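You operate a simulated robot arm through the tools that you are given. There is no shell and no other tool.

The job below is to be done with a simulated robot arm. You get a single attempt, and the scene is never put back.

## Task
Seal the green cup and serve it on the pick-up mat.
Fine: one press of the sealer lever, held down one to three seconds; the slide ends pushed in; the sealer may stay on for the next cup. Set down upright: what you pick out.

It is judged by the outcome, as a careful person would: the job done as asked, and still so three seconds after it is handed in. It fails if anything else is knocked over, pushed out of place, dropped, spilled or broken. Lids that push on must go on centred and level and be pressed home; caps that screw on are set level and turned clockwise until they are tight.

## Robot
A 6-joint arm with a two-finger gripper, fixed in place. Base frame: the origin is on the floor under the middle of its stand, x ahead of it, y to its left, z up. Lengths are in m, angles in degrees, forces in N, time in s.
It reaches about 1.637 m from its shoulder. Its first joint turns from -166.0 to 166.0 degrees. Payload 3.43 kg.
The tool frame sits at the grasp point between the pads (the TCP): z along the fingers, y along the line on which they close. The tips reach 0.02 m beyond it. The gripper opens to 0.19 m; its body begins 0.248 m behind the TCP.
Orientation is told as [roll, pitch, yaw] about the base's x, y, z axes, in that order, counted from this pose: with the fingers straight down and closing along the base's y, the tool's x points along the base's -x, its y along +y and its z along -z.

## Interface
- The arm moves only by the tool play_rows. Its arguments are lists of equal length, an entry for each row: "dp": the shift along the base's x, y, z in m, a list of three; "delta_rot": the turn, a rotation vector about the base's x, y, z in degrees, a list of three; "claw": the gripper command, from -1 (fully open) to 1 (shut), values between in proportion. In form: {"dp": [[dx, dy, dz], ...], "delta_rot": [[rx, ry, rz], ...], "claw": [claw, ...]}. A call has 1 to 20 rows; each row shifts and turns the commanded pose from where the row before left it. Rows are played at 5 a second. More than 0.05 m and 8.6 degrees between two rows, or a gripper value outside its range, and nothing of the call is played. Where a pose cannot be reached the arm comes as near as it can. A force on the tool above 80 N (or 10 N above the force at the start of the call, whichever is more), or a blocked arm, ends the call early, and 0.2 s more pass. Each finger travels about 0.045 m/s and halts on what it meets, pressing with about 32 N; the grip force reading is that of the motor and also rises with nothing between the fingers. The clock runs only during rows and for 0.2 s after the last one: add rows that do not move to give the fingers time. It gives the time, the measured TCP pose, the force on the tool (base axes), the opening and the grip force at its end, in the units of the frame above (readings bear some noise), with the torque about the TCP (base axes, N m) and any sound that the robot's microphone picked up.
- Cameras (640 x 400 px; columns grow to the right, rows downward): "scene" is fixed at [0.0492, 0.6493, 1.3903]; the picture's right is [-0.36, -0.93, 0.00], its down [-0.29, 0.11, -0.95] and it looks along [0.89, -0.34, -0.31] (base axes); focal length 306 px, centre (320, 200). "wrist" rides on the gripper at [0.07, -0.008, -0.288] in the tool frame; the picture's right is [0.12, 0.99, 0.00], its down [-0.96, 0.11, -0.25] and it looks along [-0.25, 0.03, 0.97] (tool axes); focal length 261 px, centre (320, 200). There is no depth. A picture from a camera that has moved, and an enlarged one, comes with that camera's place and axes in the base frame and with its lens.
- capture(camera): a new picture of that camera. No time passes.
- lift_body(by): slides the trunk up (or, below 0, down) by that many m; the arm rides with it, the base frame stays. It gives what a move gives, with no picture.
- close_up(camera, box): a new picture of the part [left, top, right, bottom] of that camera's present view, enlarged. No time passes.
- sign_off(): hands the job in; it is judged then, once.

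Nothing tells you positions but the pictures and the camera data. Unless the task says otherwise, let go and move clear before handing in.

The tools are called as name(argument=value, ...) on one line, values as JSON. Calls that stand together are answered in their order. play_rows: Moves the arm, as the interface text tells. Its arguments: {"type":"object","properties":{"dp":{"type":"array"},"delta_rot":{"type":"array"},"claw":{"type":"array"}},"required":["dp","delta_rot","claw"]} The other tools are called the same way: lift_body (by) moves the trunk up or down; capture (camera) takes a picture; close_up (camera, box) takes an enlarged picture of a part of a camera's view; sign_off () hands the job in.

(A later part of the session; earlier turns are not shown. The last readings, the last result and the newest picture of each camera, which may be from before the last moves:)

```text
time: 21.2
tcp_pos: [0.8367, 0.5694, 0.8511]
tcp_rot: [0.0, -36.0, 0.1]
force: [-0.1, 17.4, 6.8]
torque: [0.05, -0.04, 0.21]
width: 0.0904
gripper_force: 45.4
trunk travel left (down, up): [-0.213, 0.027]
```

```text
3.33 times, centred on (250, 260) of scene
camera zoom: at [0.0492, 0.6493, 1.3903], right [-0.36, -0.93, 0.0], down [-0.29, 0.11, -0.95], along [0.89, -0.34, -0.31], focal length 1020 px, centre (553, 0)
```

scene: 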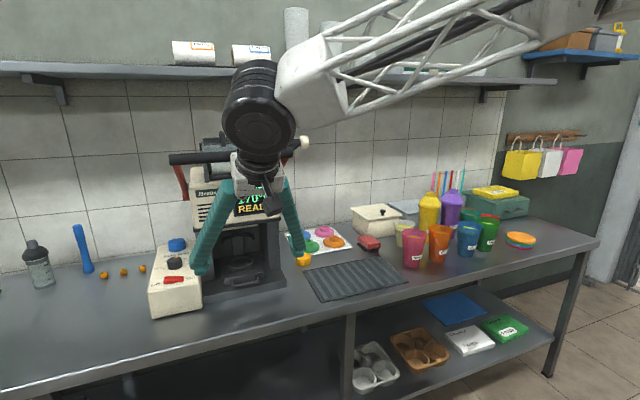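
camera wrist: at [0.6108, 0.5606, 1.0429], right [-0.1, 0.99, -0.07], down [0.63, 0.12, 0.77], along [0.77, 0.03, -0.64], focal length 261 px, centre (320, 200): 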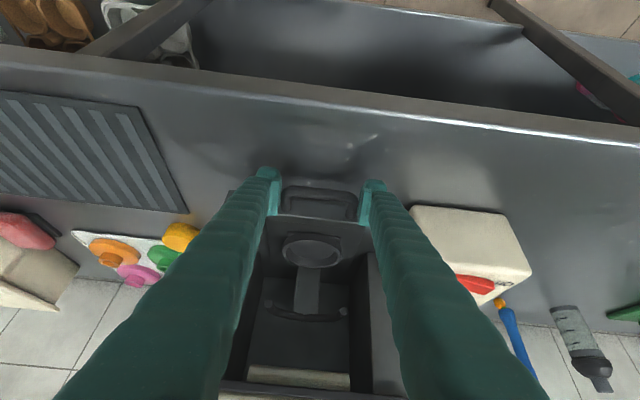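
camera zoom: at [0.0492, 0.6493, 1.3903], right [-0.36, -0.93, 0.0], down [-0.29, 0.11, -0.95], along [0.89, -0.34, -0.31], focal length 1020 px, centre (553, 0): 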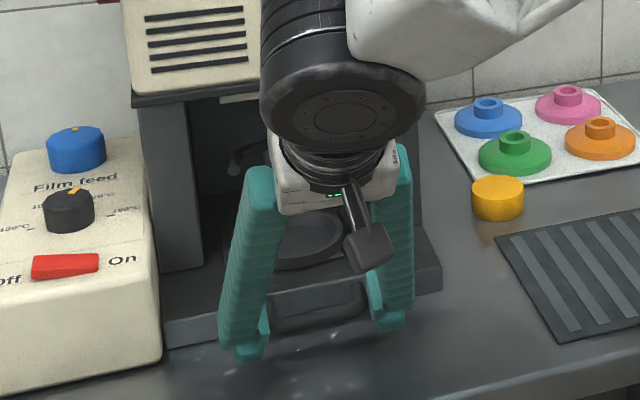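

The slide is moving: it has come out about 6 cm. I'll keep pulling until it reaches its stop.

play_rows(dp=[[-0.015, 0.002, 0], [-0.015, 0, 0], [-0.015, 0, 0], [-0.015, 0, 0], [-0.012, 0, 0], [0, 0, 0]], delta_rot=[[0, 0, 0], [0, 0, 0], [0, 0, 0], [0, 0, 0], [0, 0, 0], [0, 0, 0]], claw=[0.3, 0.3, 0.3, 0.3, 0.3, 0.3])

capture(camera="wrist")

close_up(camera="scene", box=[170, 200, 330, 320])

```text
time: 22.6
tcp_pos: [0.7647, 0.5694, 0.8514]
tcp_rot: [-0.1, -36.0, 0.0]
force: [-0.7, -9.1, 8.3]
torque: [-0.31, -0.13, -0.34]
width: 0.0902
gripper_force: 45.0
trunk travel left (down, up): [-0.213, 0.027]
```

```text
taken
camera wrist: at [0.539, 0.5614, 1.0431], right [-0.1, 0.99, -0.07], down [0.63, 0.12, 0.77], along [0.77, 0.03, -0.64], focal length 261 px, centre (320, 200)
```

wrist: 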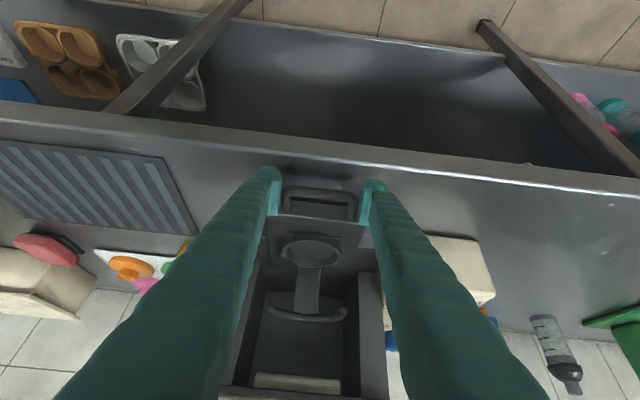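

```text
3.33 times, centred on (250, 260) of scene
camera zoom: at [0.0492, 0.6493, 1.3903], right [-0.36, -0.93, 0.0], down [-0.29, 0.11, -0.95], along [0.89, -0.34, -0.31], focal length 1020 px, centre (553, 0)
```

zoom: 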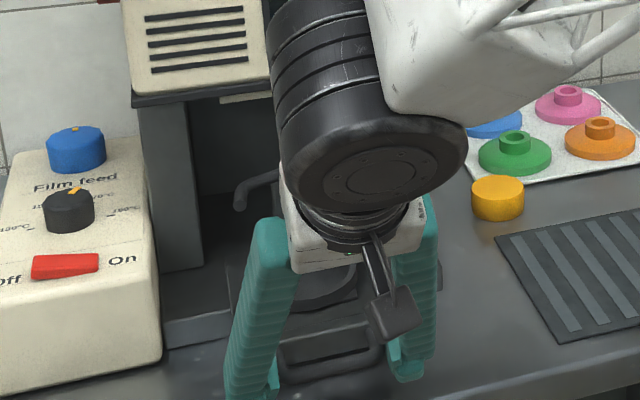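

play_rows(dp=[[-0.01, 0, 0], [-0.01, 0, 0], [0, 0, 0]], delta_rot=[[0, 0, 0], [0, 0, 0], [0, 0, 0]], claw=[0.3, 0.3, 0.3])

close_up(camera="wrist", box=[220, 150, 420, 400])

```text
time: 23.4
tcp_pos: [0.7443, 0.5692, 0.8508]
tcp_rot: [-0.1, -36.0, 0.0]
force: [-1.2, -23.1, -2.0]
torque: [-0.19, -0.03, -0.19]
width: 0.0902
gripper_force: 44.6
trunk travel left (down, up): [-0.213, 0.027]
```

```text
1.60 times, centred on (320, 275) of wrist
camera zoom: at [0.5195, 0.5616, 1.0433], right [-0.1, 0.99, -0.07], down [0.63, 0.12, 0.77], along [0.77, 0.03, -0.64], focal length 417 px, centre (320, 80)
```

zoom: 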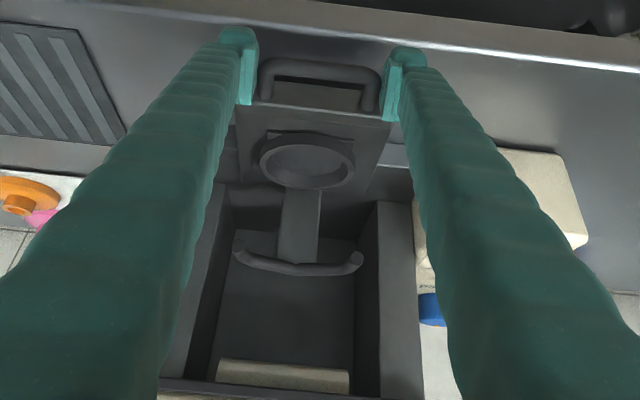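

The slide is out about 15 cm, with its ring now near x ≈ 0.86 and the C-shaped rim cradle behind it. I'll let go of the handle, back off upward, and take a good look at the ring and cradle.

play_rows(dp=[[0, 0, 0], [0, 0, 0], [0, 0, 0], [-0.012, 0, 0.016], [-0.02, 0, 0.028], [-0.025, 0, 0.035], [-0.025, 0, 0.04], [-0.025, 0, 0.04], [-0.02, 0, 0.04], [0, 0, 0]], delta_rot=[[0, 0, 0], [0, 0, 0], [0, 0, 0], [0, 0, 0], [0, 0, 0], [0, 0, 0], [0, 0, 0], [0, 0, 0], [0, 0, 0], [0, 0, 0]], claw=[0.1, -0.1, -0.2, -0.2, -0.4, -0.6, -0.8, -1, -1, -1])

capture(camera="wrist")

close_up(camera="scene", box=[180, 200, 320, 320])

close_up(camera="wrist", box=[230, 120, 410, 300])

```text
time: 25.6
tcp_pos: [0.6194, 0.5705, 1.0482]
tcp_rot: [0.0, -36.0, -0.1]
force: [0.2, -0.4, 0.5]
torque: [0.01, 0.03, 0.0]
width: 0.1901
gripper_force: 0.0
trunk travel left (down, up): [-0.213, 0.027]
```

```text
taken
camera wrist: at [0.3934, 0.5619, 1.2398], right [-0.1, 0.99, -0.07], down [0.63, 0.11, 0.77], along [0.77, 0.03, -0.64], focal length 261 px, centre (320, 200)
```

wrist: 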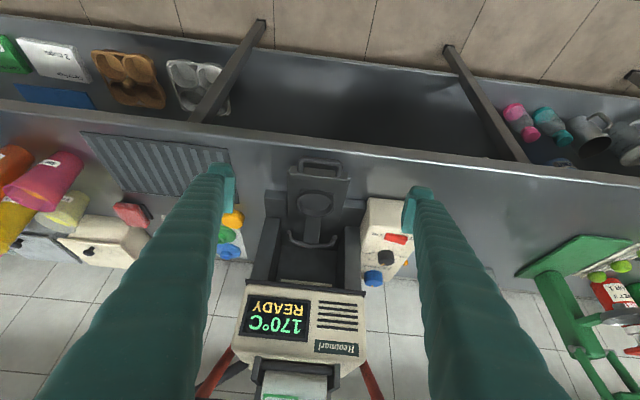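

```text
3.33 times, centred on (250, 260) of scene
camera zoom: at [0.0492, 0.6493, 1.3903], right [-0.36, -0.93, 0.0], down [-0.29, 0.11, -0.95], along [0.89, -0.34, -0.31], focal length 1020 px, centre (553, 0)
```

zoom: 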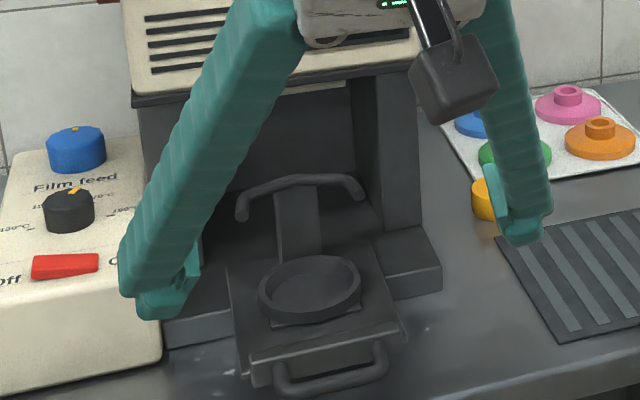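

```text
2.22 times, centred on (320, 210) of wrist
camera zoom: at [0.3934, 0.5619, 1.2398], right [-0.1, 0.99, -0.07], down [0.63, 0.11, 0.77], along [0.77, 0.03, -0.64], focal length 579 px, centre (320, 178)
```

zoom: 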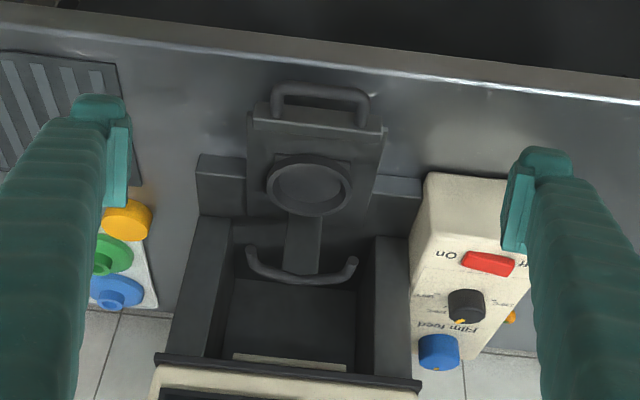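

The ring and the C cradle are clearly visible now, and the cup's base should sit in the ring (roughly 70 mm inner). I'll take a steep view from above to pin down the ring centre accurately.

play_rows(dp=[[0.0, 0, 0.02], [0.02, 0, 0.02], [0.03, 0, 0.015], [0.03, 0, 0], [0.03, 0, 0], [0.03, 0, 0], [0, 0, 0]], delta_rot=[[0, 7.2, 0], [0, 7.2, 0], [0, 7.2, 0], [0, 7.2, 0], [0, 7.2, 0], [0, 0, 0], [0, 0, 0]], claw=[-1, -1, -1, -1, -1, -1, -1])

capture(camera="wrist")

close_up(camera="wrist", box=[240, 140, 400, 260])

```text
time: 27.2
tcp_pos: [0.7566, 0.569, 1.1062]
tcp_rot: [0.0, 0.0, 0.0]
force: [0.5, 1.2, -0.6]
torque: [0.01, 0.02, 0.0]
width: 0.1898
gripper_force: 0.0
trunk travel left (down, up): [-0.213, 0.027]
```

```text
taken
camera wrist: at [0.6875, 0.5612, 1.3938], right [-0.12, 0.99, 0.0], down [0.96, 0.11, 0.25], along [0.25, 0.03, -0.97], focal length 261 px, centre (320, 200)
```

wrist: 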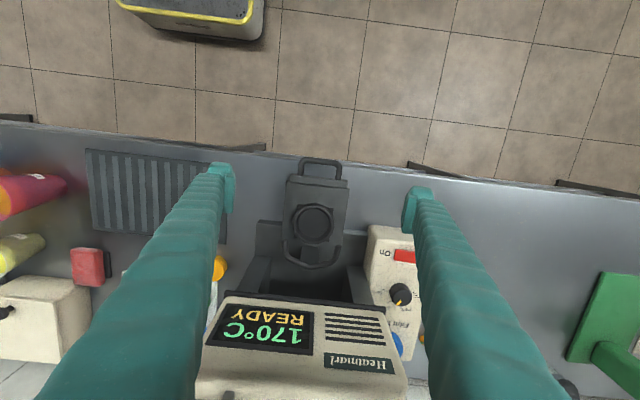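

```text
3.33 times, centred on (320, 200) of wrist
camera zoom: at [0.6875, 0.5612, 1.3938], right [-0.12, 0.99, 0.0], down [0.96, 0.11, 0.25], along [0.25, 0.03, -0.97], focal length 869 px, centre (320, 200)
```

zoom: 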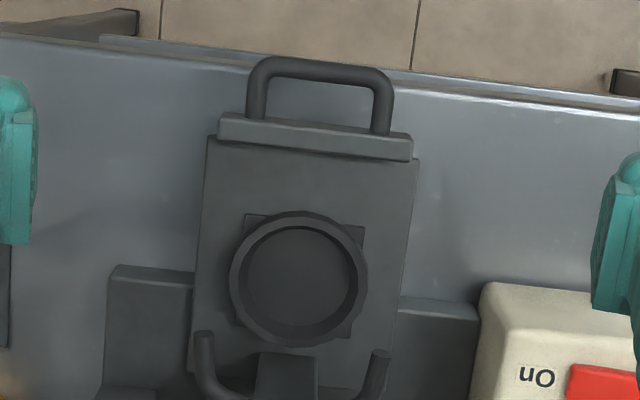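

The ring centre works out to about (0.886, 0.570) with its rim near z ≈ 0.845. Next I'll move over to the green cup at a safe height and look straight down at it and its neighbours.

play_rows(dp=[[0, -0.03, 0.03], [0, -0.04, 0.02], [0, -0.045, 0.02], [0, -0.049, 0.01], [0, -0.049, 0.01], [0, -0.049, 0.01], [0, -0.049, 0], [0, -0.049, 0], [0, -0.049, 0], [0, -0.049, 0], [0, -0.049, 0], [0, -0.049, 0], [0, -0.049, 0], [0, -0.049, 0], [0, -0.049, 0], [0, -0.049, 0], [0.01, -0.049, 0], [0.01, -0.049, 0], [0.01, -0.049, 0], [0.01, -0.049, 0]], delta_rot=[[0, 0, 0], [0, 0, 0], [0, 0, 0], [0, 0, 0], [0, 0, 0], [0, 0, 0], [0, 0, 0], [0, 0, 0], [0, 0, 0], [0, 0, 0], [0, 0, 0], [0, 0, 0], [0, 0, 0], [0, 0, 0], [0, 0, 0], [0, 0, 0], [0, 0, 0], [0, 0, 0], [0, 0, 0], [0, 0, 0]], claw=[-1, -1, -1, -1, -1, -1, -1, -1, -1, -1, -1, -1, -1, -1, -1, -1, -1, -1, -1, -1])

capture(camera="wrist")

capture(camera="scene")

```text
time: 31.4
tcp_pos: [0.7952, -0.3755, 1.204]
tcp_rot: [-0.1, 0.0, 0.0]
force: [0.3, 1.0, 0.4]
torque: [-0.17, -0.11, -0.01]
width: 0.1898
gripper_force: 0.1
trunk travel left (down, up): [-0.213, 0.027]
```

```text
taken
camera wrist: at [0.7252, -0.3842, 1.4927], right [-0.12, 0.99, 0.0], down [0.96, 0.11, 0.25], along [0.25, 0.03, -0.97], focal length 261 px, centre (320, 200)
```

wrist: 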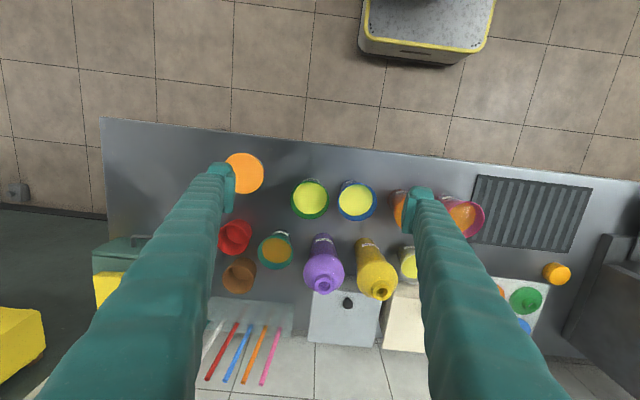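

```text
taken
```

scene: 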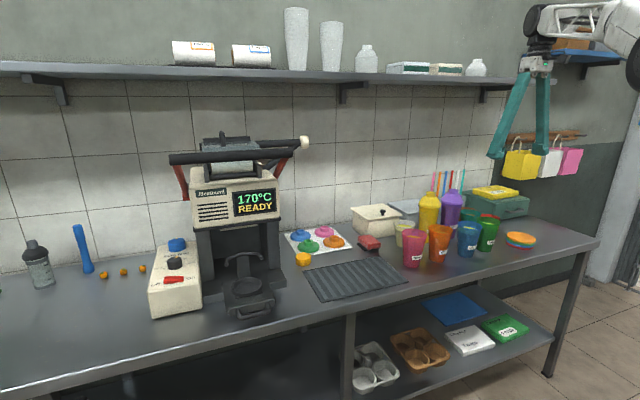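

close_up(camera="wrist", box=[210, 140, 410, 290])

```text
2.67 times, centred on (310, 215) of wrist
camera zoom: at [0.7252, -0.3842, 1.4927], right [-0.12, 0.99, 0.0], down [0.96, 0.11, 0.25], along [0.25, 0.03, -0.97], focal length 695 px, centre (347, 160)
```

zoom: 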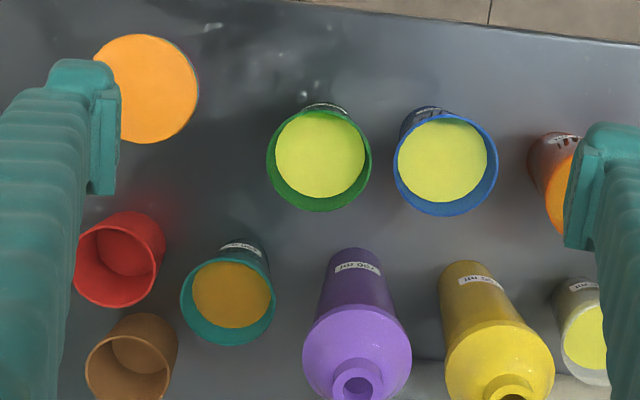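

The green cup has clear room towards +x and -x, while the blue cup is close on its +y side. So I'll grip it across x with the gripper leaning in from the -y side. First I'll measure the cup in both views.

close_up(camera="wrist", box=[280, 170, 344, 230])

close_up(camera="scene", box=[460, 200, 524, 260])

```text
6.67 times, centred on (312, 200) of wrist
camera zoom: at [0.7252, -0.3842, 1.4927], right [-0.12, 0.99, 0.0], down [0.96, 0.11, 0.25], along [0.25, 0.03, -0.97], focal length 1738 px, centre (373, 200)
```

zoom: 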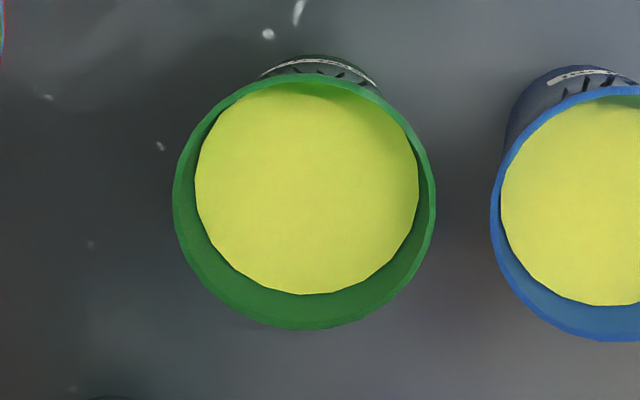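

```text
6.67 times, centred on (492, 230) of scene
camera zoom: at [0.0492, 0.6493, 1.3903], right [-0.36, -0.93, 0.0], down [-0.29, 0.11, -0.95], along [0.89, -0.34, -0.31], focal length 2040 px, centre (-827, 0)
```

zoom: 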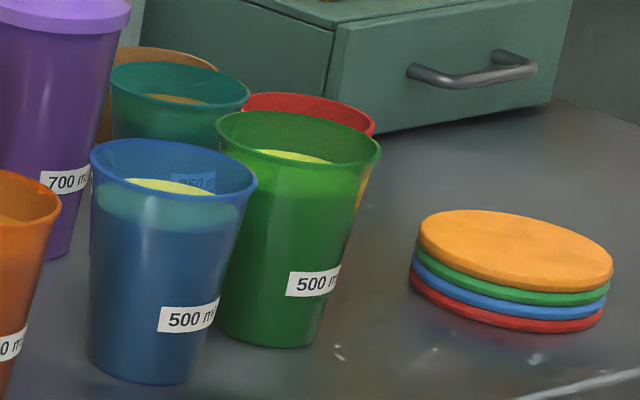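

The cup's rim is about 86 mm wide at z ≈ 0.94 and its base is about 56 mm wide on the table at z ≈ 0.805, centred near (0.871, -0.389). I'll turn the gripper to tilt 45° and head +y, and stop at a pre-grasp pose to check the alignment.

play_rows(dp=[[0, -0.01, 0], [0, -0.01, 0], [0, -0.01, 0], [0, -0.01, 0], [0, -0.01, 0], [0, -0.01, 0], [0.004, -0.01, 0], [0.004, -0.01, 0], [0.004, -0.01, 0], [0.004, -0.01, 0], [0.004, -0.01, 0], [0.004, -0.01, 0], [0.004, -0.01, 0], [0.004, -0.01, 0], [0.004, -0.01, 0], [0.003, 0, 0], [0, 0, 0]], delta_rot=[[0, -7.5, 0], [0, -7.5, 0], [0, -7.5, 0], [0, -7.5, 0], [0, -7.5, 0], [0, -7.5, 0], [0, 0, 7.5], [0, 0, 7.5], [0, 0, 7.5], [0, 0, 7.5], [0, 0, 7.5], [0, 0, 7.5], [0, 0, 7.5], [0, 0, 7.5], [0, 0, 7.5], [0, 0, 7.5], [0, 0, 0]], claw=[-1, -1, -1, -1, -1, -1, -1, -1, -1, -1, -1, -1, -1, -1, -1, -1, -1])

capture(camera="wrist")

capture(camera="scene")

```text
time: 35.0
tcp_pos: [0.8133, -0.4708, 1.1476]
tcp_rot: [-1.8, -44.7, 75.0]
force: [0.6, -0.5, -0.8]
torque: [-0.01, 0.02, 0.0]
width: 0.1901
gripper_force: 0.0
out of reach, approached as far as the arm can: row 15, 16
trunk travel left (down, up): [-0.213, 0.027]
```

```text
taken
camera wrist: at [0.7479, -0.7137, 1.3027], right [-0.97, 0.2, -0.11], down [0.01, 0.53, 0.85], along [0.22, 0.83, -0.52], focal length 261 px, centre (320, 200)
```

wrist: 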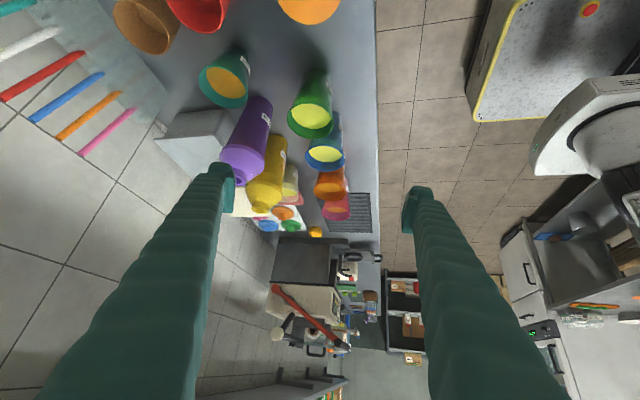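

```text
taken
```

scene: 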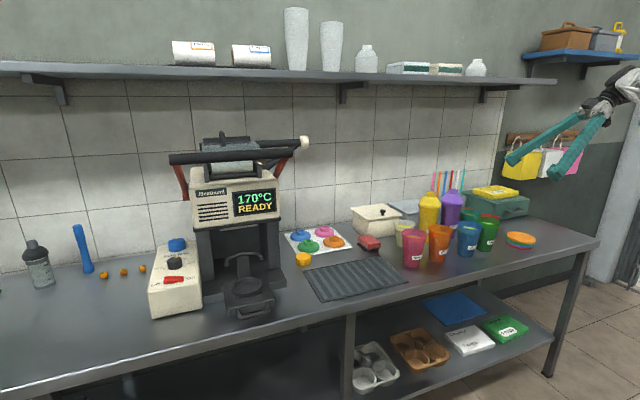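

That pose was just outside the arm's reach at this height. I'll come lower toward the cup, where it should be reachable, and check.

play_rows(dp=[[0.005, -0.01, -0.03], [0.005, -0.01, -0.03], [0.005, -0.01, -0.03], [0.005, -0.01, -0.03], [0, 0, 0]], delta_rot=[[0, 0, 0], [0, 0, 0], [0, 0, 0], [0, 0, 0], [0, 0, 0]], claw=[-1, -1, -1, -1, -1])

capture(camera="wrist")

capture(camera="scene")

```text
time: 36.2
tcp_pos: [0.8329, -0.5113, 1.0253]
tcp_rot: [0.0, -45.0, 74.9]
force: [-0.2, 0.1, -0.9]
torque: [0.05, 0.01, 0.03]
width: 0.19
gripper_force: 0.1
trunk travel left (down, up): [-0.213, 0.027]
```

```text
taken
camera wrist: at [0.7755, -0.7577, 1.1804], right [-0.98, 0.18, -0.08], down [0.02, 0.52, 0.86], along [0.19, 0.84, -0.51], focal length 261 px, centre (320, 200)
```

wrist: 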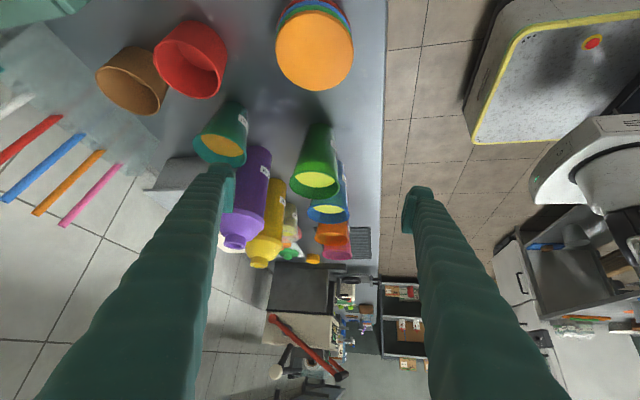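

```text
taken
```

scene: 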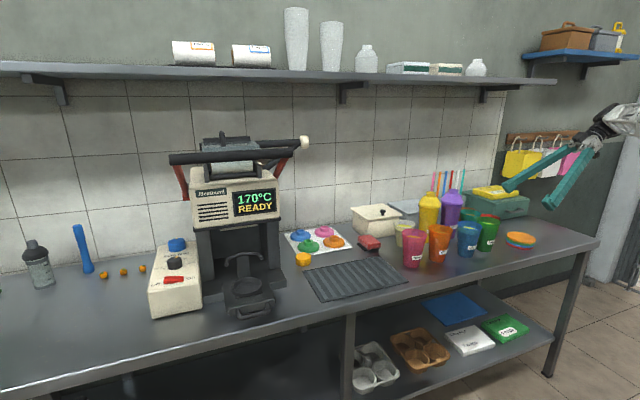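

close_up(camera="wrist", box=[270, 110, 370, 230])

close_up(camera="wrist", box=[180, 90, 380, 260])

```text
3.33 times, centred on (320, 170) of wrist
camera zoom: at [0.7755, -0.7577, 1.1804], right [-0.98, 0.18, -0.08], down [0.02, 0.52, 0.86], along [0.19, 0.84, -0.51], focal length 869 px, centre (320, 300)
```

zoom: 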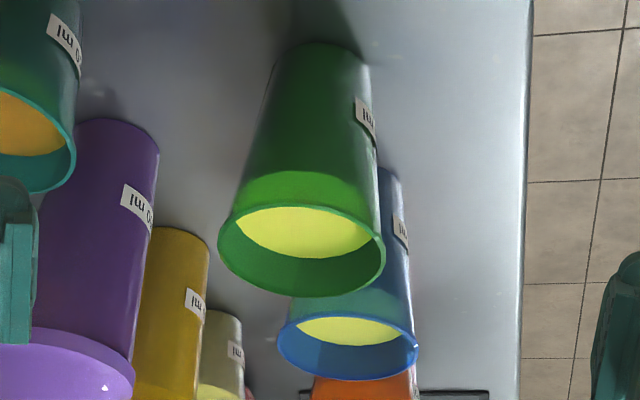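

```text
2.35 times, centred on (280, 175) of wrist
camera zoom: at [0.7755, -0.7577, 1.1804], right [-0.98, 0.18, -0.08], down [0.02, 0.52, 0.86], along [0.19, 0.84, -0.51], focal length 613 px, centre (414, 259)
```

zoom: 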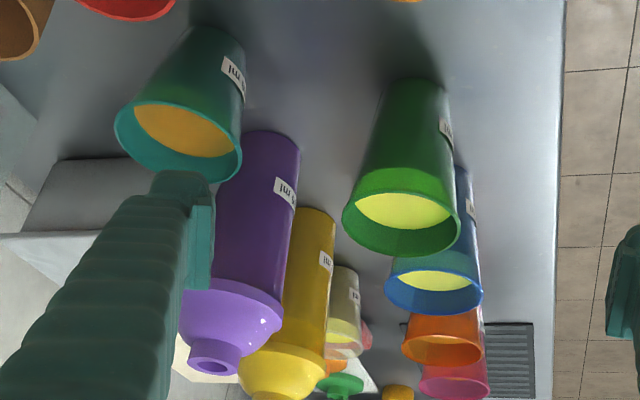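

The three views agree: the cup axis is at about (0.870, -0.393), the rim at z ≈ 0.935 and the table at z ≈ 0.80. I'll narrow the fingers to 13 cm and advance partway along the approach.

play_rows(dp=[[0, 0, 0], [0.0074, 0.0237, -0.035], [0.0074, 0.0237, -0.035], [0.0074, 0.0237, -0.03], [0, 0, 0]], delta_rot=[[0, 0, 0], [0, 0, 0], [0, 0, 0], [0, 0, 0], [0, 0, 0]], claw=[-0.37, -0.37, -0.37, -0.37, -0.37])

capture(camera="wrist")

close_up(camera="scene", box=[420, 150, 600, 270])

close_up(camera="wrist", box=[220, 90, 420, 260])

```text
time: 37.4
tcp_pos: [0.8561, -0.4391, 0.9231]
tcp_rot: [0.0, -45.0, 75.0]
force: [-0.2, -0.6, -0.1]
torque: [0.02, -0.03, -0.01]
width: 0.1301
gripper_force: 0.1
trunk travel left (down, up): [-0.213, 0.027]
```

```text
taken
camera wrist: at [0.7992, -0.6865, 1.0779], right [-0.98, 0.18, -0.08], down [0.02, 0.52, 0.86], along [0.19, 0.84, -0.51], focal length 261 px, centre (320, 200)
```

wrist: 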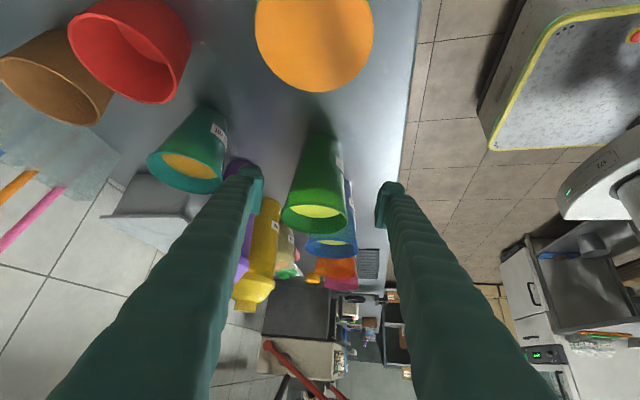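

```text
3.33 times, centred on (510, 210) of scene
camera zoom: at [0.0492, 0.6493, 1.3903], right [-0.36, -0.93, 0.0], down [-0.29, 0.11, -0.95], along [0.89, -0.34, -0.31], focal length 1020 px, centre (-313, 167)
```

zoom: 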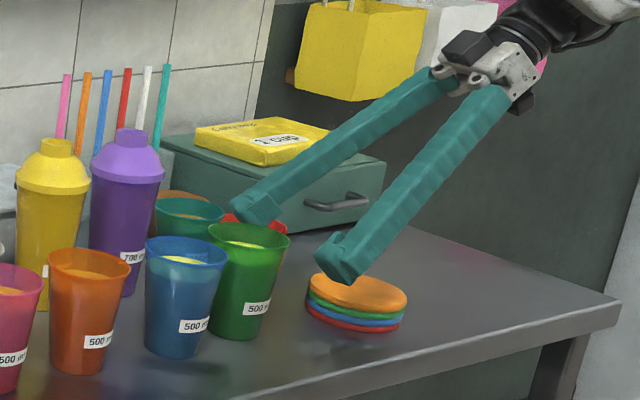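

```text
2.35 times, centred on (320, 175) of wrist
camera zoom: at [0.7992, -0.6865, 1.0779], right [-0.98, 0.18, -0.08], down [0.02, 0.52, 0.86], along [0.19, 0.84, -0.51], focal length 613 px, centre (320, 259)
```

zoom: 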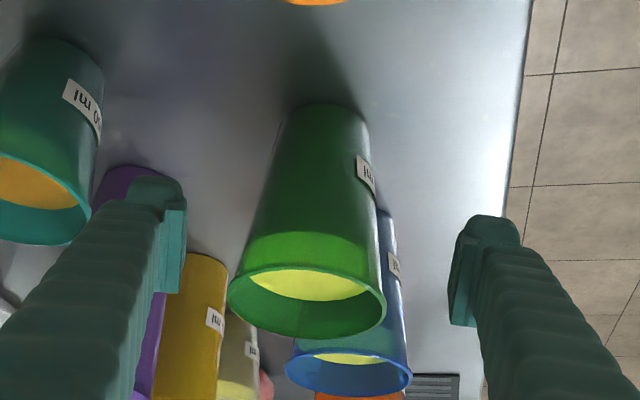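

The cup is centred between the fingers. I'll finish the approach so the cup sits between the pads about 5 cm above its base.

play_rows(dp=[[0.0046, 0.015, -0.0243], [0.0046, 0.015, -0.0243], [0.0046, 0.015, -0.0243], [0, 0, 0]], delta_rot=[[0, 0, 0], [0, 0, 0], [0, 0, 0], [0, 0, 0]], claw=[-0.37, -0.37, -0.37, -0.37])

close_up(camera="wrist", box=[220, 90, 420, 260])

close_up(camera="scene", box=[420, 150, 600, 270])

```text
time: 38.4
tcp_pos: [0.8687, -0.3915, 0.8516]
tcp_rot: [0.0, -45.1, 74.9]
force: [-0.3, 0.2, -0.8]
torque: [-0.03, 0.03, 0.0]
width: 0.1299
gripper_force: 0.0
trunk travel left (down, up): [-0.213, 0.027]
```

```text
2.35 times, centred on (320, 175) of wrist
camera zoom: at [0.8119, -0.6389, 1.0058], right [-0.98, 0.18, -0.08], down [0.02, 0.52, 0.86], along [0.19, 0.84, -0.51], focal length 613 px, centre (320, 259)
```

zoom: 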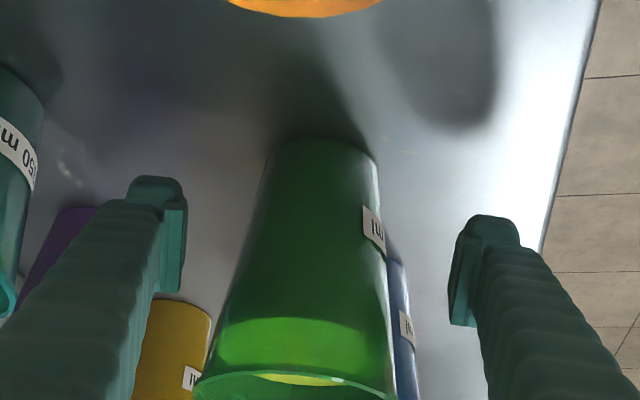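

```text
3.33 times, centred on (510, 210) of scene
camera zoom: at [0.0492, 0.6493, 1.3903], right [-0.36, -0.93, 0.0], down [-0.29, 0.11, -0.95], along [0.89, -0.34, -0.31], focal length 1020 px, centre (-313, 167)
```

zoom: 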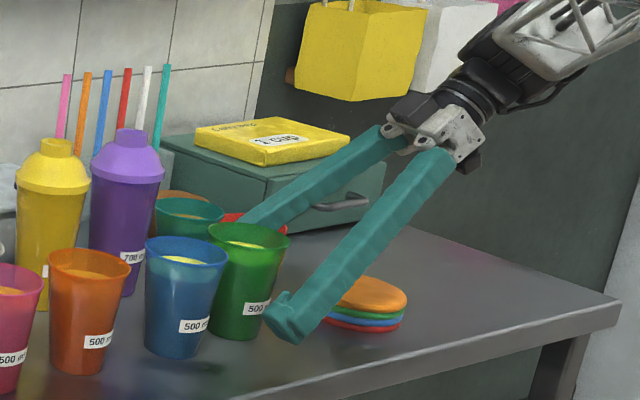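

The cup sits between the pads, about 3 mm toward +x. I'll nudge to centre it and close the fingers.

play_rows(dp=[[0.003, -0.001, 0], [0, 0, 0], [0, 0, 0], [0, 0, 0], [0, 0, 0], [0, 0, 0], [0, 0, 0]], delta_rot=[[0, 0, 0], [0, 0, 0], [0, 0, 0], [0, 0, 0], [0, 0, 0], [0, 0, 0], [0, 0, 0]], claw=[-0.3, -0.1, 0.1, 0.25, 0.4, 0.4, 0.4])

close_up(camera="wrist", box=[220, 90, 420, 260])

close_up(camera="scene", box=[420, 150, 600, 270])

```text
time: 40.0
tcp_pos: [0.8733, -0.3933, 0.8513]
tcp_rot: [0.0, -44.9, 74.9]
force: [-1.8, 1.0, -0.6]
torque: [0.02, -0.05, -0.02]
width: 0.0726
gripper_force: 32.4
trunk travel left (down, up): [-0.213, 0.027]
```

```text
2.35 times, centred on (320, 175) of wrist
camera zoom: at [0.8153, -0.6405, 1.0061], right [-0.98, 0.18, -0.08], down [0.02, 0.52, 0.86], along [0.19, 0.84, -0.51], focal length 613 px, centre (320, 259)
```

zoom: 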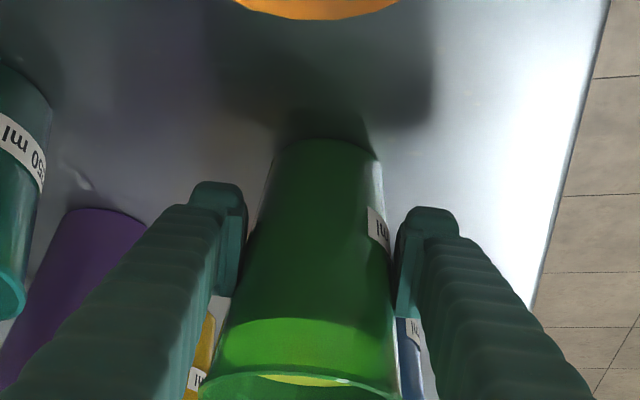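

```text
3.33 times, centred on (510, 210) of scene
camera zoom: at [0.0492, 0.6493, 1.3903], right [-0.36, -0.93, 0.0], down [-0.29, 0.11, -0.95], along [0.89, -0.34, -0.31], focal length 1020 px, centre (-313, 167)
```

zoom: 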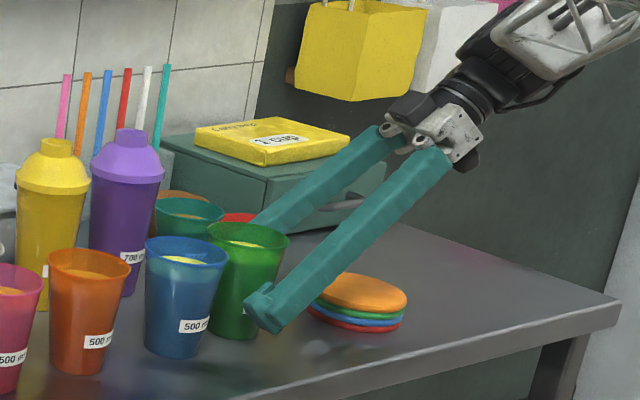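

The cup is held at 72.6 mm with 32 N. I'll lift it a little first to check the grip.

play_rows(dp=[[0, 0, 0.005], [0, 0, 0.01], [0, 0, 0.015], [0, 0, 0]], delta_rot=[[0, 0, 0], [0, 0, 0], [0, 0, 0], [0, 0, 0]], claw=[0.4, 0.4, 0.4, 0.4])

close_up(camera="scene", box=[420, 150, 600, 270])

capture(camera="wrist")

```text
time: 41.0
tcp_pos: [0.8734, -0.3959, 0.883]
tcp_rot: [0.0, -45.0, 75.0]
force: [-0.2, -0.4, -4.3]
torque: [-0.03, 0.01, 0.04]
width: 0.0728
gripper_force: 32.1
trunk travel left (down, up): [-0.213, 0.027]
```

```text
3.33 times, centred on (510, 210) of scene
camera zoom: at [0.0492, 0.6493, 1.3903], right [-0.36, -0.93, 0.0], down [-0.29, 0.11, -0.95], along [0.89, -0.34, -0.31], focal length 1020 px, centre (-313, 167)
```

zoom: 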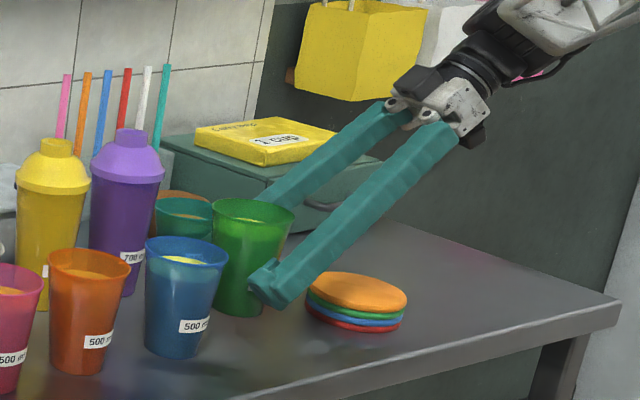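

```text
taken
camera wrist: at [0.8155, -0.6416, 1.0368], right [-0.98, 0.18, -0.08], down [0.02, 0.52, 0.86], along [0.19, 0.84, -0.51], focal length 261 px, centre (320, 200)
```

wrist: 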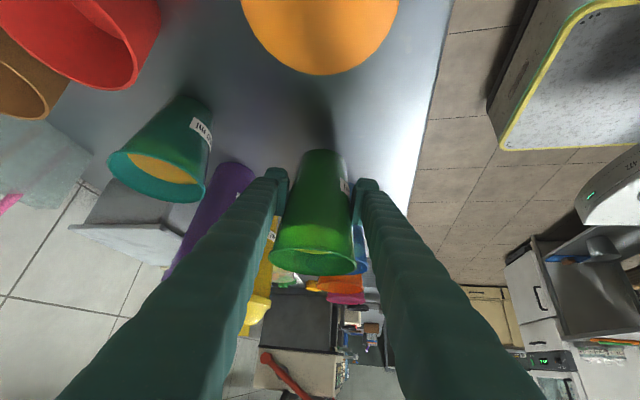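

The grip is solid: about 4.3 N of weight and the cup hangs level. I'll lift it well above the neighbouring cups before moving sideways.

play_rows(dp=[[0, 0, 0.015], [0, 0, 0.025], [0, 0, 0.025], [0, 0, 0.025], [0, 0, 0.025], [-0.005, 0, 0.025], [-0.01, 0.005, 0.02], [-0.01, 0.01, 0.02], [-0.01, 0.01, 0.01], [0, 0, 0]], delta_rot=[[0, 0, 0], [0, 0, 0], [0, 0, 0], [0, 0, 0], [0, 0, 0], [0, 0, 0], [0, 0, 0], [0, 0, 0], [0, 0, 0], [0, 0, 0]], claw=[0.4, 0.4, 0.4, 0.4, 0.4, 0.4, 0.4, 0.4, 0.4, 0.4])

capture(camera="scene")

```text
time: 43.2
tcp_pos: [0.837, -0.3717, 1.0746]
tcp_rot: [0.0, -45.0, 75.0]
force: [0.1, -0.1, -4.0]
torque: [-0.08, -0.02, -0.02]
width: 0.0725
gripper_force: 31.9
trunk travel left (down, up): [-0.213, 0.027]
```

```text
taken
```

scene: 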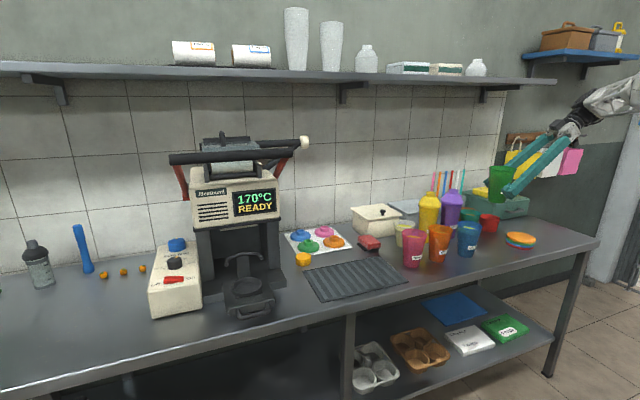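

The cup is clear of everything. I'll carry it toward the sealer at a moderate speed, turning the gripper so it faces straight ahead (+x).

play_rows(dp=[[0, 0.01, 0.002], [-0.002, 0.018, 0.002], [-0.004, 0.025, 0.002], [-0.004, 0.028, 0.002], [-0.004, 0.028, 0.002], [-0.004, 0.028, 0.002], [-0.004, 0.028, 0.002], [-0.004, 0.028, 0.002], [-0.004, 0.028, 0.002], [-0.004, 0.028, 0.002], [0, 0.028, 0], [0, 0.028, 0], [0, 0.02, 0], [0, 0.01, 0], [0, 0, 0]], delta_rot=[[0, 0, -4], [0, 0, -6], [0, 0, -7], [0, 0, -7], [0, 0, -7], [0, 0, -7], [0, 0, -7], [0, 0, -7], [0, 0, -7], [0, 0, -7], [0, 0, -5], [0, 0, -4], [0, 0, 0], [0, 0, 0], [0, 0, 0]], claw=[0.4, 0.4, 0.4, 0.4, 0.4, 0.4, 0.4, 0.4, 0.4, 0.4, 0.4, 0.4, 0.4, 0.4, 0.4])

capture(camera="scene")

capture(camera="wrist")

```text
time: 46.4
tcp_pos: [0.8028, -0.0334, 1.0929]
tcp_rot: [0.0, -45.0, -0.1]
force: [-0.2, -0.3, -5.8]
torque: [0.0, 0.02, -0.03]
width: 0.0729
gripper_force: 32.0
trunk travel left (down, up): [-0.213, 0.027]
```

```text
taken
```

scene: 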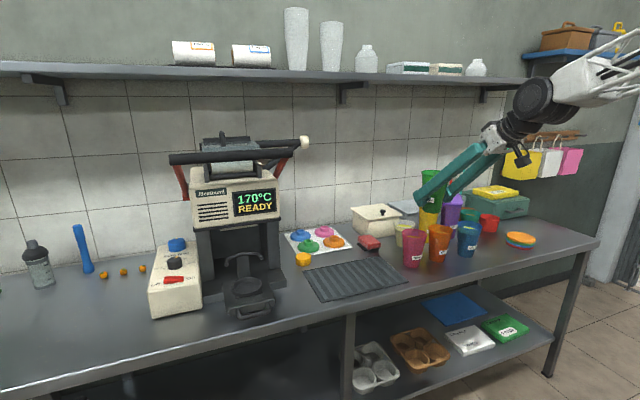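

```text
taken
camera wrist: at [0.5498, -0.0416, 1.247], right [-0.08, 0.99, -0.08], down [0.51, 0.11, 0.86], along [0.86, 0.03, -0.51], focal length 261 px, centre (320, 200)
```

wrist: 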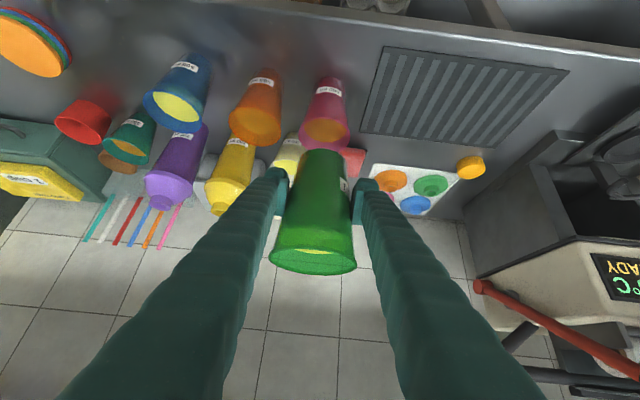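

close_up(camera="wrist", box=[250, 130, 370, 290])

close_up(camera="scene", box=[390, 150, 490, 230])

```text
2.50 times, centred on (310, 210) of wrist
camera zoom: at [0.5498, -0.0416, 1.247], right [-0.08, 0.99, -0.08], down [0.51, 0.11, 0.86], along [0.86, 0.03, -0.51], focal length 652 px, centre (345, 175)
```

zoom: 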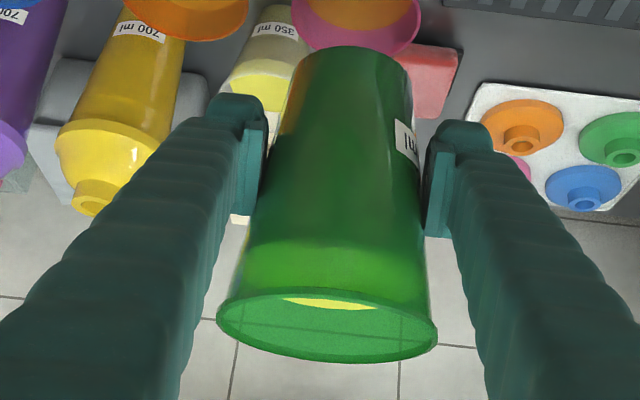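

```text
5.00 times, centred on (440, 190) of scene
camera zoom: at [0.0492, 0.6493, 1.3903], right [-0.36, -0.93, 0.0], down [-0.29, 0.11, -0.95], along [0.89, -0.34, -0.31], focal length 1530 px, centre (-280, 250)
```

zoom: 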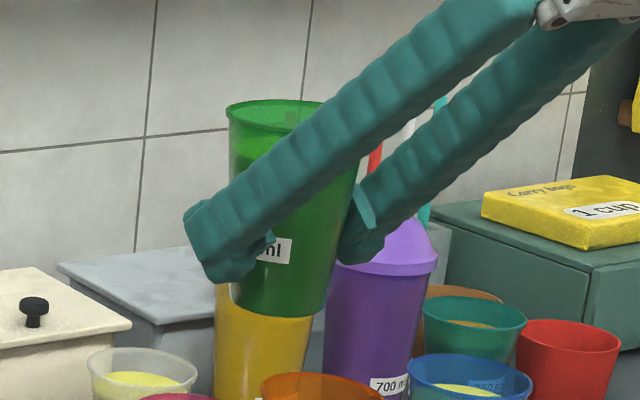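

The cup hangs upright in the grip. Now I'll carry it across in front of the sealer, staying clear of the press bar.

play_rows(dp=[[-0.003, 0.01, 0], [-0.005, 0.02, 0], [-0.005, 0.03, 0], [-0.005, 0.035, 0], [-0.005, 0.035, 0], [-0.005, 0.035, 0], [-0.005, 0.035, 0], [-0.005, 0.035, 0], [-0.005, 0.035, 0], [0, 0.035, -0.005], [0, 0.035, -0.005], [0, 0.035, -0.005], [0, 0.035, -0.005], [0, 0.035, -0.005], [0, 0.035, -0.005], [0, 0.035, -0.005], [0, 0.035, -0.005], [0, 0.03, 0], [0, 0.015, 0], [0, 0, 0]], delta_rot=[[0, 0, 0], [0, 0, 0], [0, 0, 0], [0, 0, 0], [0, 0, 0], [0, 0, 0], [0, 0, 0], [0, 0, 0], [0, 0, 0], [0, 0, 0], [0, 0, 0], [0, 0, 0], [0, 0, 0], [0, 0, 0], [0, 0, 0], [0, 0, 0], [0, 0, 0], [0, 0, 0], [0, 0, 0], [0, 0, 0]], claw=[0.4, 0.4, 0.4, 0.4, 0.4, 0.4, 0.4, 0.4, 0.4, 0.4, 0.4, 0.4, 0.4, 0.4, 0.4, 0.4, 0.4, 0.4, 0.4, 0.4])

capture(camera="scene")

capture(camera="wrist")

```text
time: 50.6
tcp_pos: [0.7597, 0.5633, 1.0526]
tcp_rot: [0.0, -45.0, -0.1]
force: [0.2, -0.4, -4.0]
torque: [-0.03, 0.0, 0.03]
width: 0.0728
gripper_force: 31.7
trunk travel left (down, up): [-0.213, 0.027]
```

```text
taken
```

scene: 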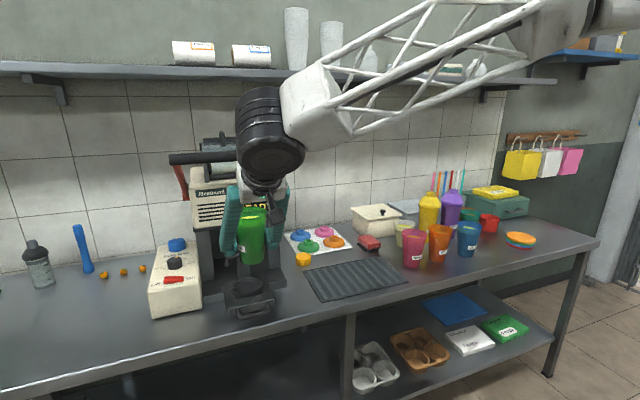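

```text
taken
camera wrist: at [0.5069, 0.5547, 1.2075], right [-0.08, 0.99, -0.08], down [0.51, 0.12, 0.86], along [0.86, 0.03, -0.51], focal length 261 px, centre (320, 200)
```

wrist: 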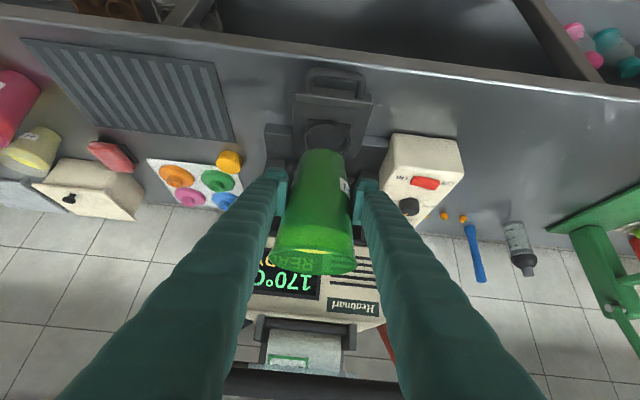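

Now I'm in front of the sealer with the ring just below and ahead. I'll lower along the finger direction to a point just in front of and above the ring, then check.

play_rows(dp=[[0.015, 0.003, -0.02], [0.02, 0.003, -0.025], [0.02, 0.002, -0.025], [0.015, 0, -0.02], [0, 0, 0]], delta_rot=[[0, 0, 0], [0, 0, 0], [0, 0, 0], [0, 0, 0], [0, 0, 0]], claw=[0.4, 0.4, 0.4, 0.4, 0.4])

close_up(camera="scene", box=[180, 190, 320, 320])

close_up(camera="wrist", box=[230, 60, 410, 280])

```text
time: 51.8
tcp_pos: [0.8295, 0.5693, 0.9637]
tcp_rot: [0.0, -45.0, 0.0]
force: [0.1, -0.1, -4.5]
torque: [0.01, 0.02, -0.02]
width: 0.0724
gripper_force: 32.0
trunk travel left (down, up): [-0.213, 0.027]
```

```text
3.08 times, centred on (250, 255) of scene
camera zoom: at [0.0492, 0.6493, 1.3903], right [-0.36, -0.93, 0.0], down [-0.29, 0.11, -0.95], along [0.89, -0.34, -0.31], focal length 942 px, centre (535, 31)
```

zoom: 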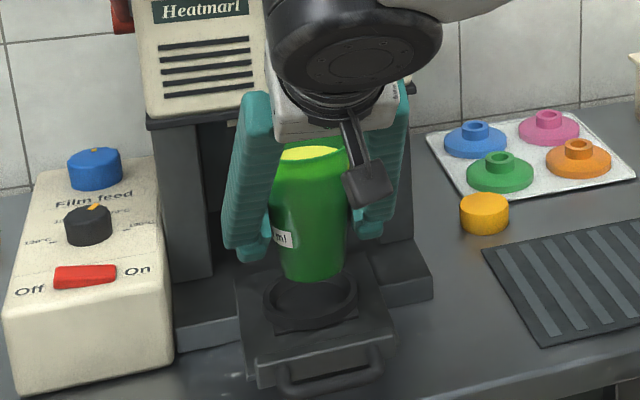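

```text
1.82 times, centred on (320, 170) of wrist
camera zoom: at [0.5767, 0.5623, 1.1181], right [-0.08, 0.99, -0.08], down [0.51, 0.12, 0.85], along [0.86, 0.03, -0.51], focal length 474 px, centre (320, 254)
```

zoom: 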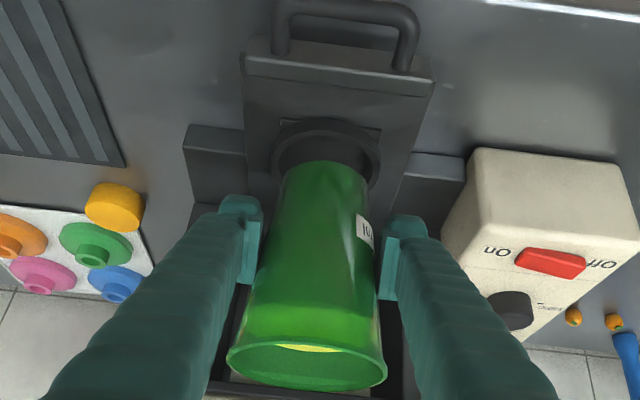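

Alignment across is within a millimetre, and the cup base is about 7 cm above and short of the ring. I'll bring it low, just over the ring rim, and move forward into the cradle.

play_rows(dp=[[0.009, 0.0003, -0.02], [0.009, 0.0003, -0.02], [0.008, 0, -0.018], [0.01, 0, -0.002], [0.008, 0, -0.002], [0, 0, 0]], delta_rot=[[0, 0, 0], [0, 0, 0], [0, 0, 0], [0, 0, 0], [0, 0, 0], [0, 0, 0]], claw=[0.4, 0.4, 0.4, 0.4, 0.4, 0.4])

close_up(camera="scene", box=[200, 210, 300, 310])

close_up(camera="wrist", box=[230, 60, 410, 280])

```text
time: 53.2
tcp_pos: [0.8728, 0.5714, 0.904]
tcp_rot: [0.1, -45.2, -0.2]
force: [0.5, 3.2, 23.0]
torque: [-0.03, 0.06, -0.2]
width: 0.0723
gripper_force: 31.5
trunk travel left (down, up): [-0.213, 0.027]
```

```text
4.00 times, centred on (250, 260) of scene
camera zoom: at [0.0492, 0.6493, 1.3903], right [-0.36, -0.93, 0.0], down [-0.29, 0.11, -0.95], along [0.89, -0.34, -0.31], focal length 1224 px, centre (600, -40)
```

zoom: 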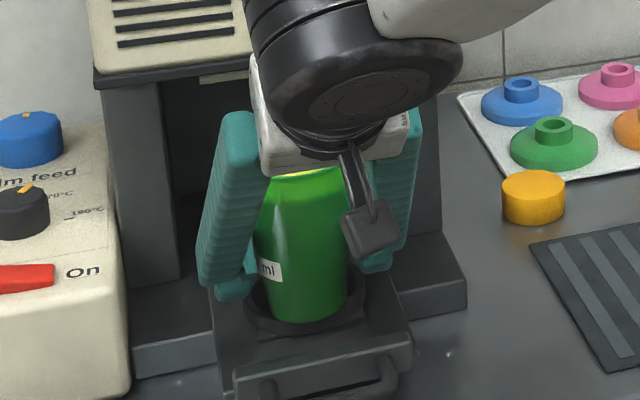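

```text
1.82 times, centred on (320, 170) of wrist
camera zoom: at [0.6202, 0.5625, 1.0576], right [-0.08, 0.99, -0.08], down [0.5, 0.11, 0.86], along [0.86, 0.03, -0.51], focal length 474 px, centre (320, 254)
```

zoom: 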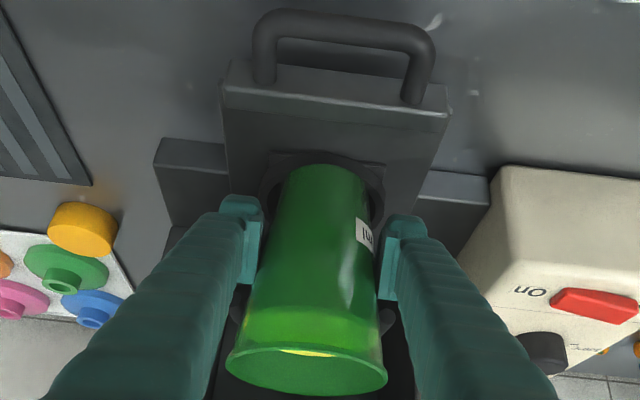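

I felt contact (23 N up) slightly before the cup was centred; probably the base edge is on the front rim of the ring. Let me look closely before adjusting.

close_up(camera="wrist", box=[270, 110, 370, 260])

close_up(camera="scene", box=[225, 240, 285, 300])

```text
2.67 times, centred on (320, 185) of wrist
camera zoom: at [0.6202, 0.5625, 1.0576], right [-0.08, 0.99, -0.08], down [0.5, 0.11, 0.86], along [0.86, 0.03, -0.51], focal length 695 px, centre (320, 240)
```

zoom: 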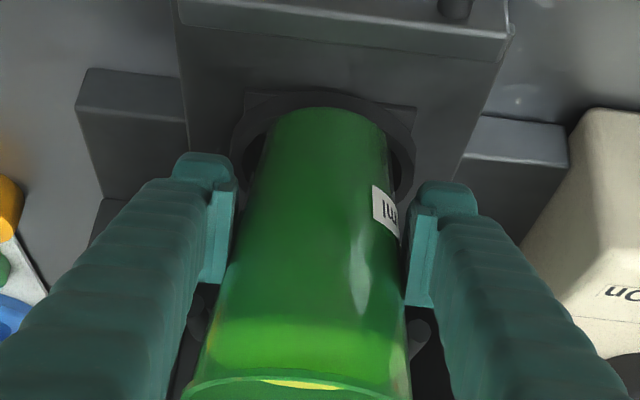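

```text
6.67 times, centred on (255, 270) of scene
camera zoom: at [0.0492, 0.6493, 1.3903], right [-0.36, -0.93, 0.0], down [-0.29, 0.11, -0.95], along [0.89, -0.34, -0.31], focal length 2040 px, centre (753, -267)
```

zoom: 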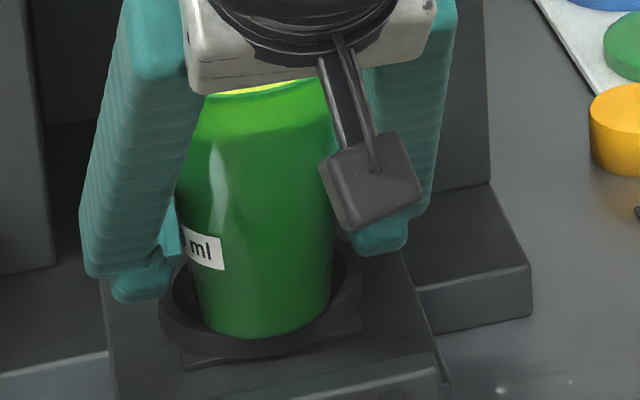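

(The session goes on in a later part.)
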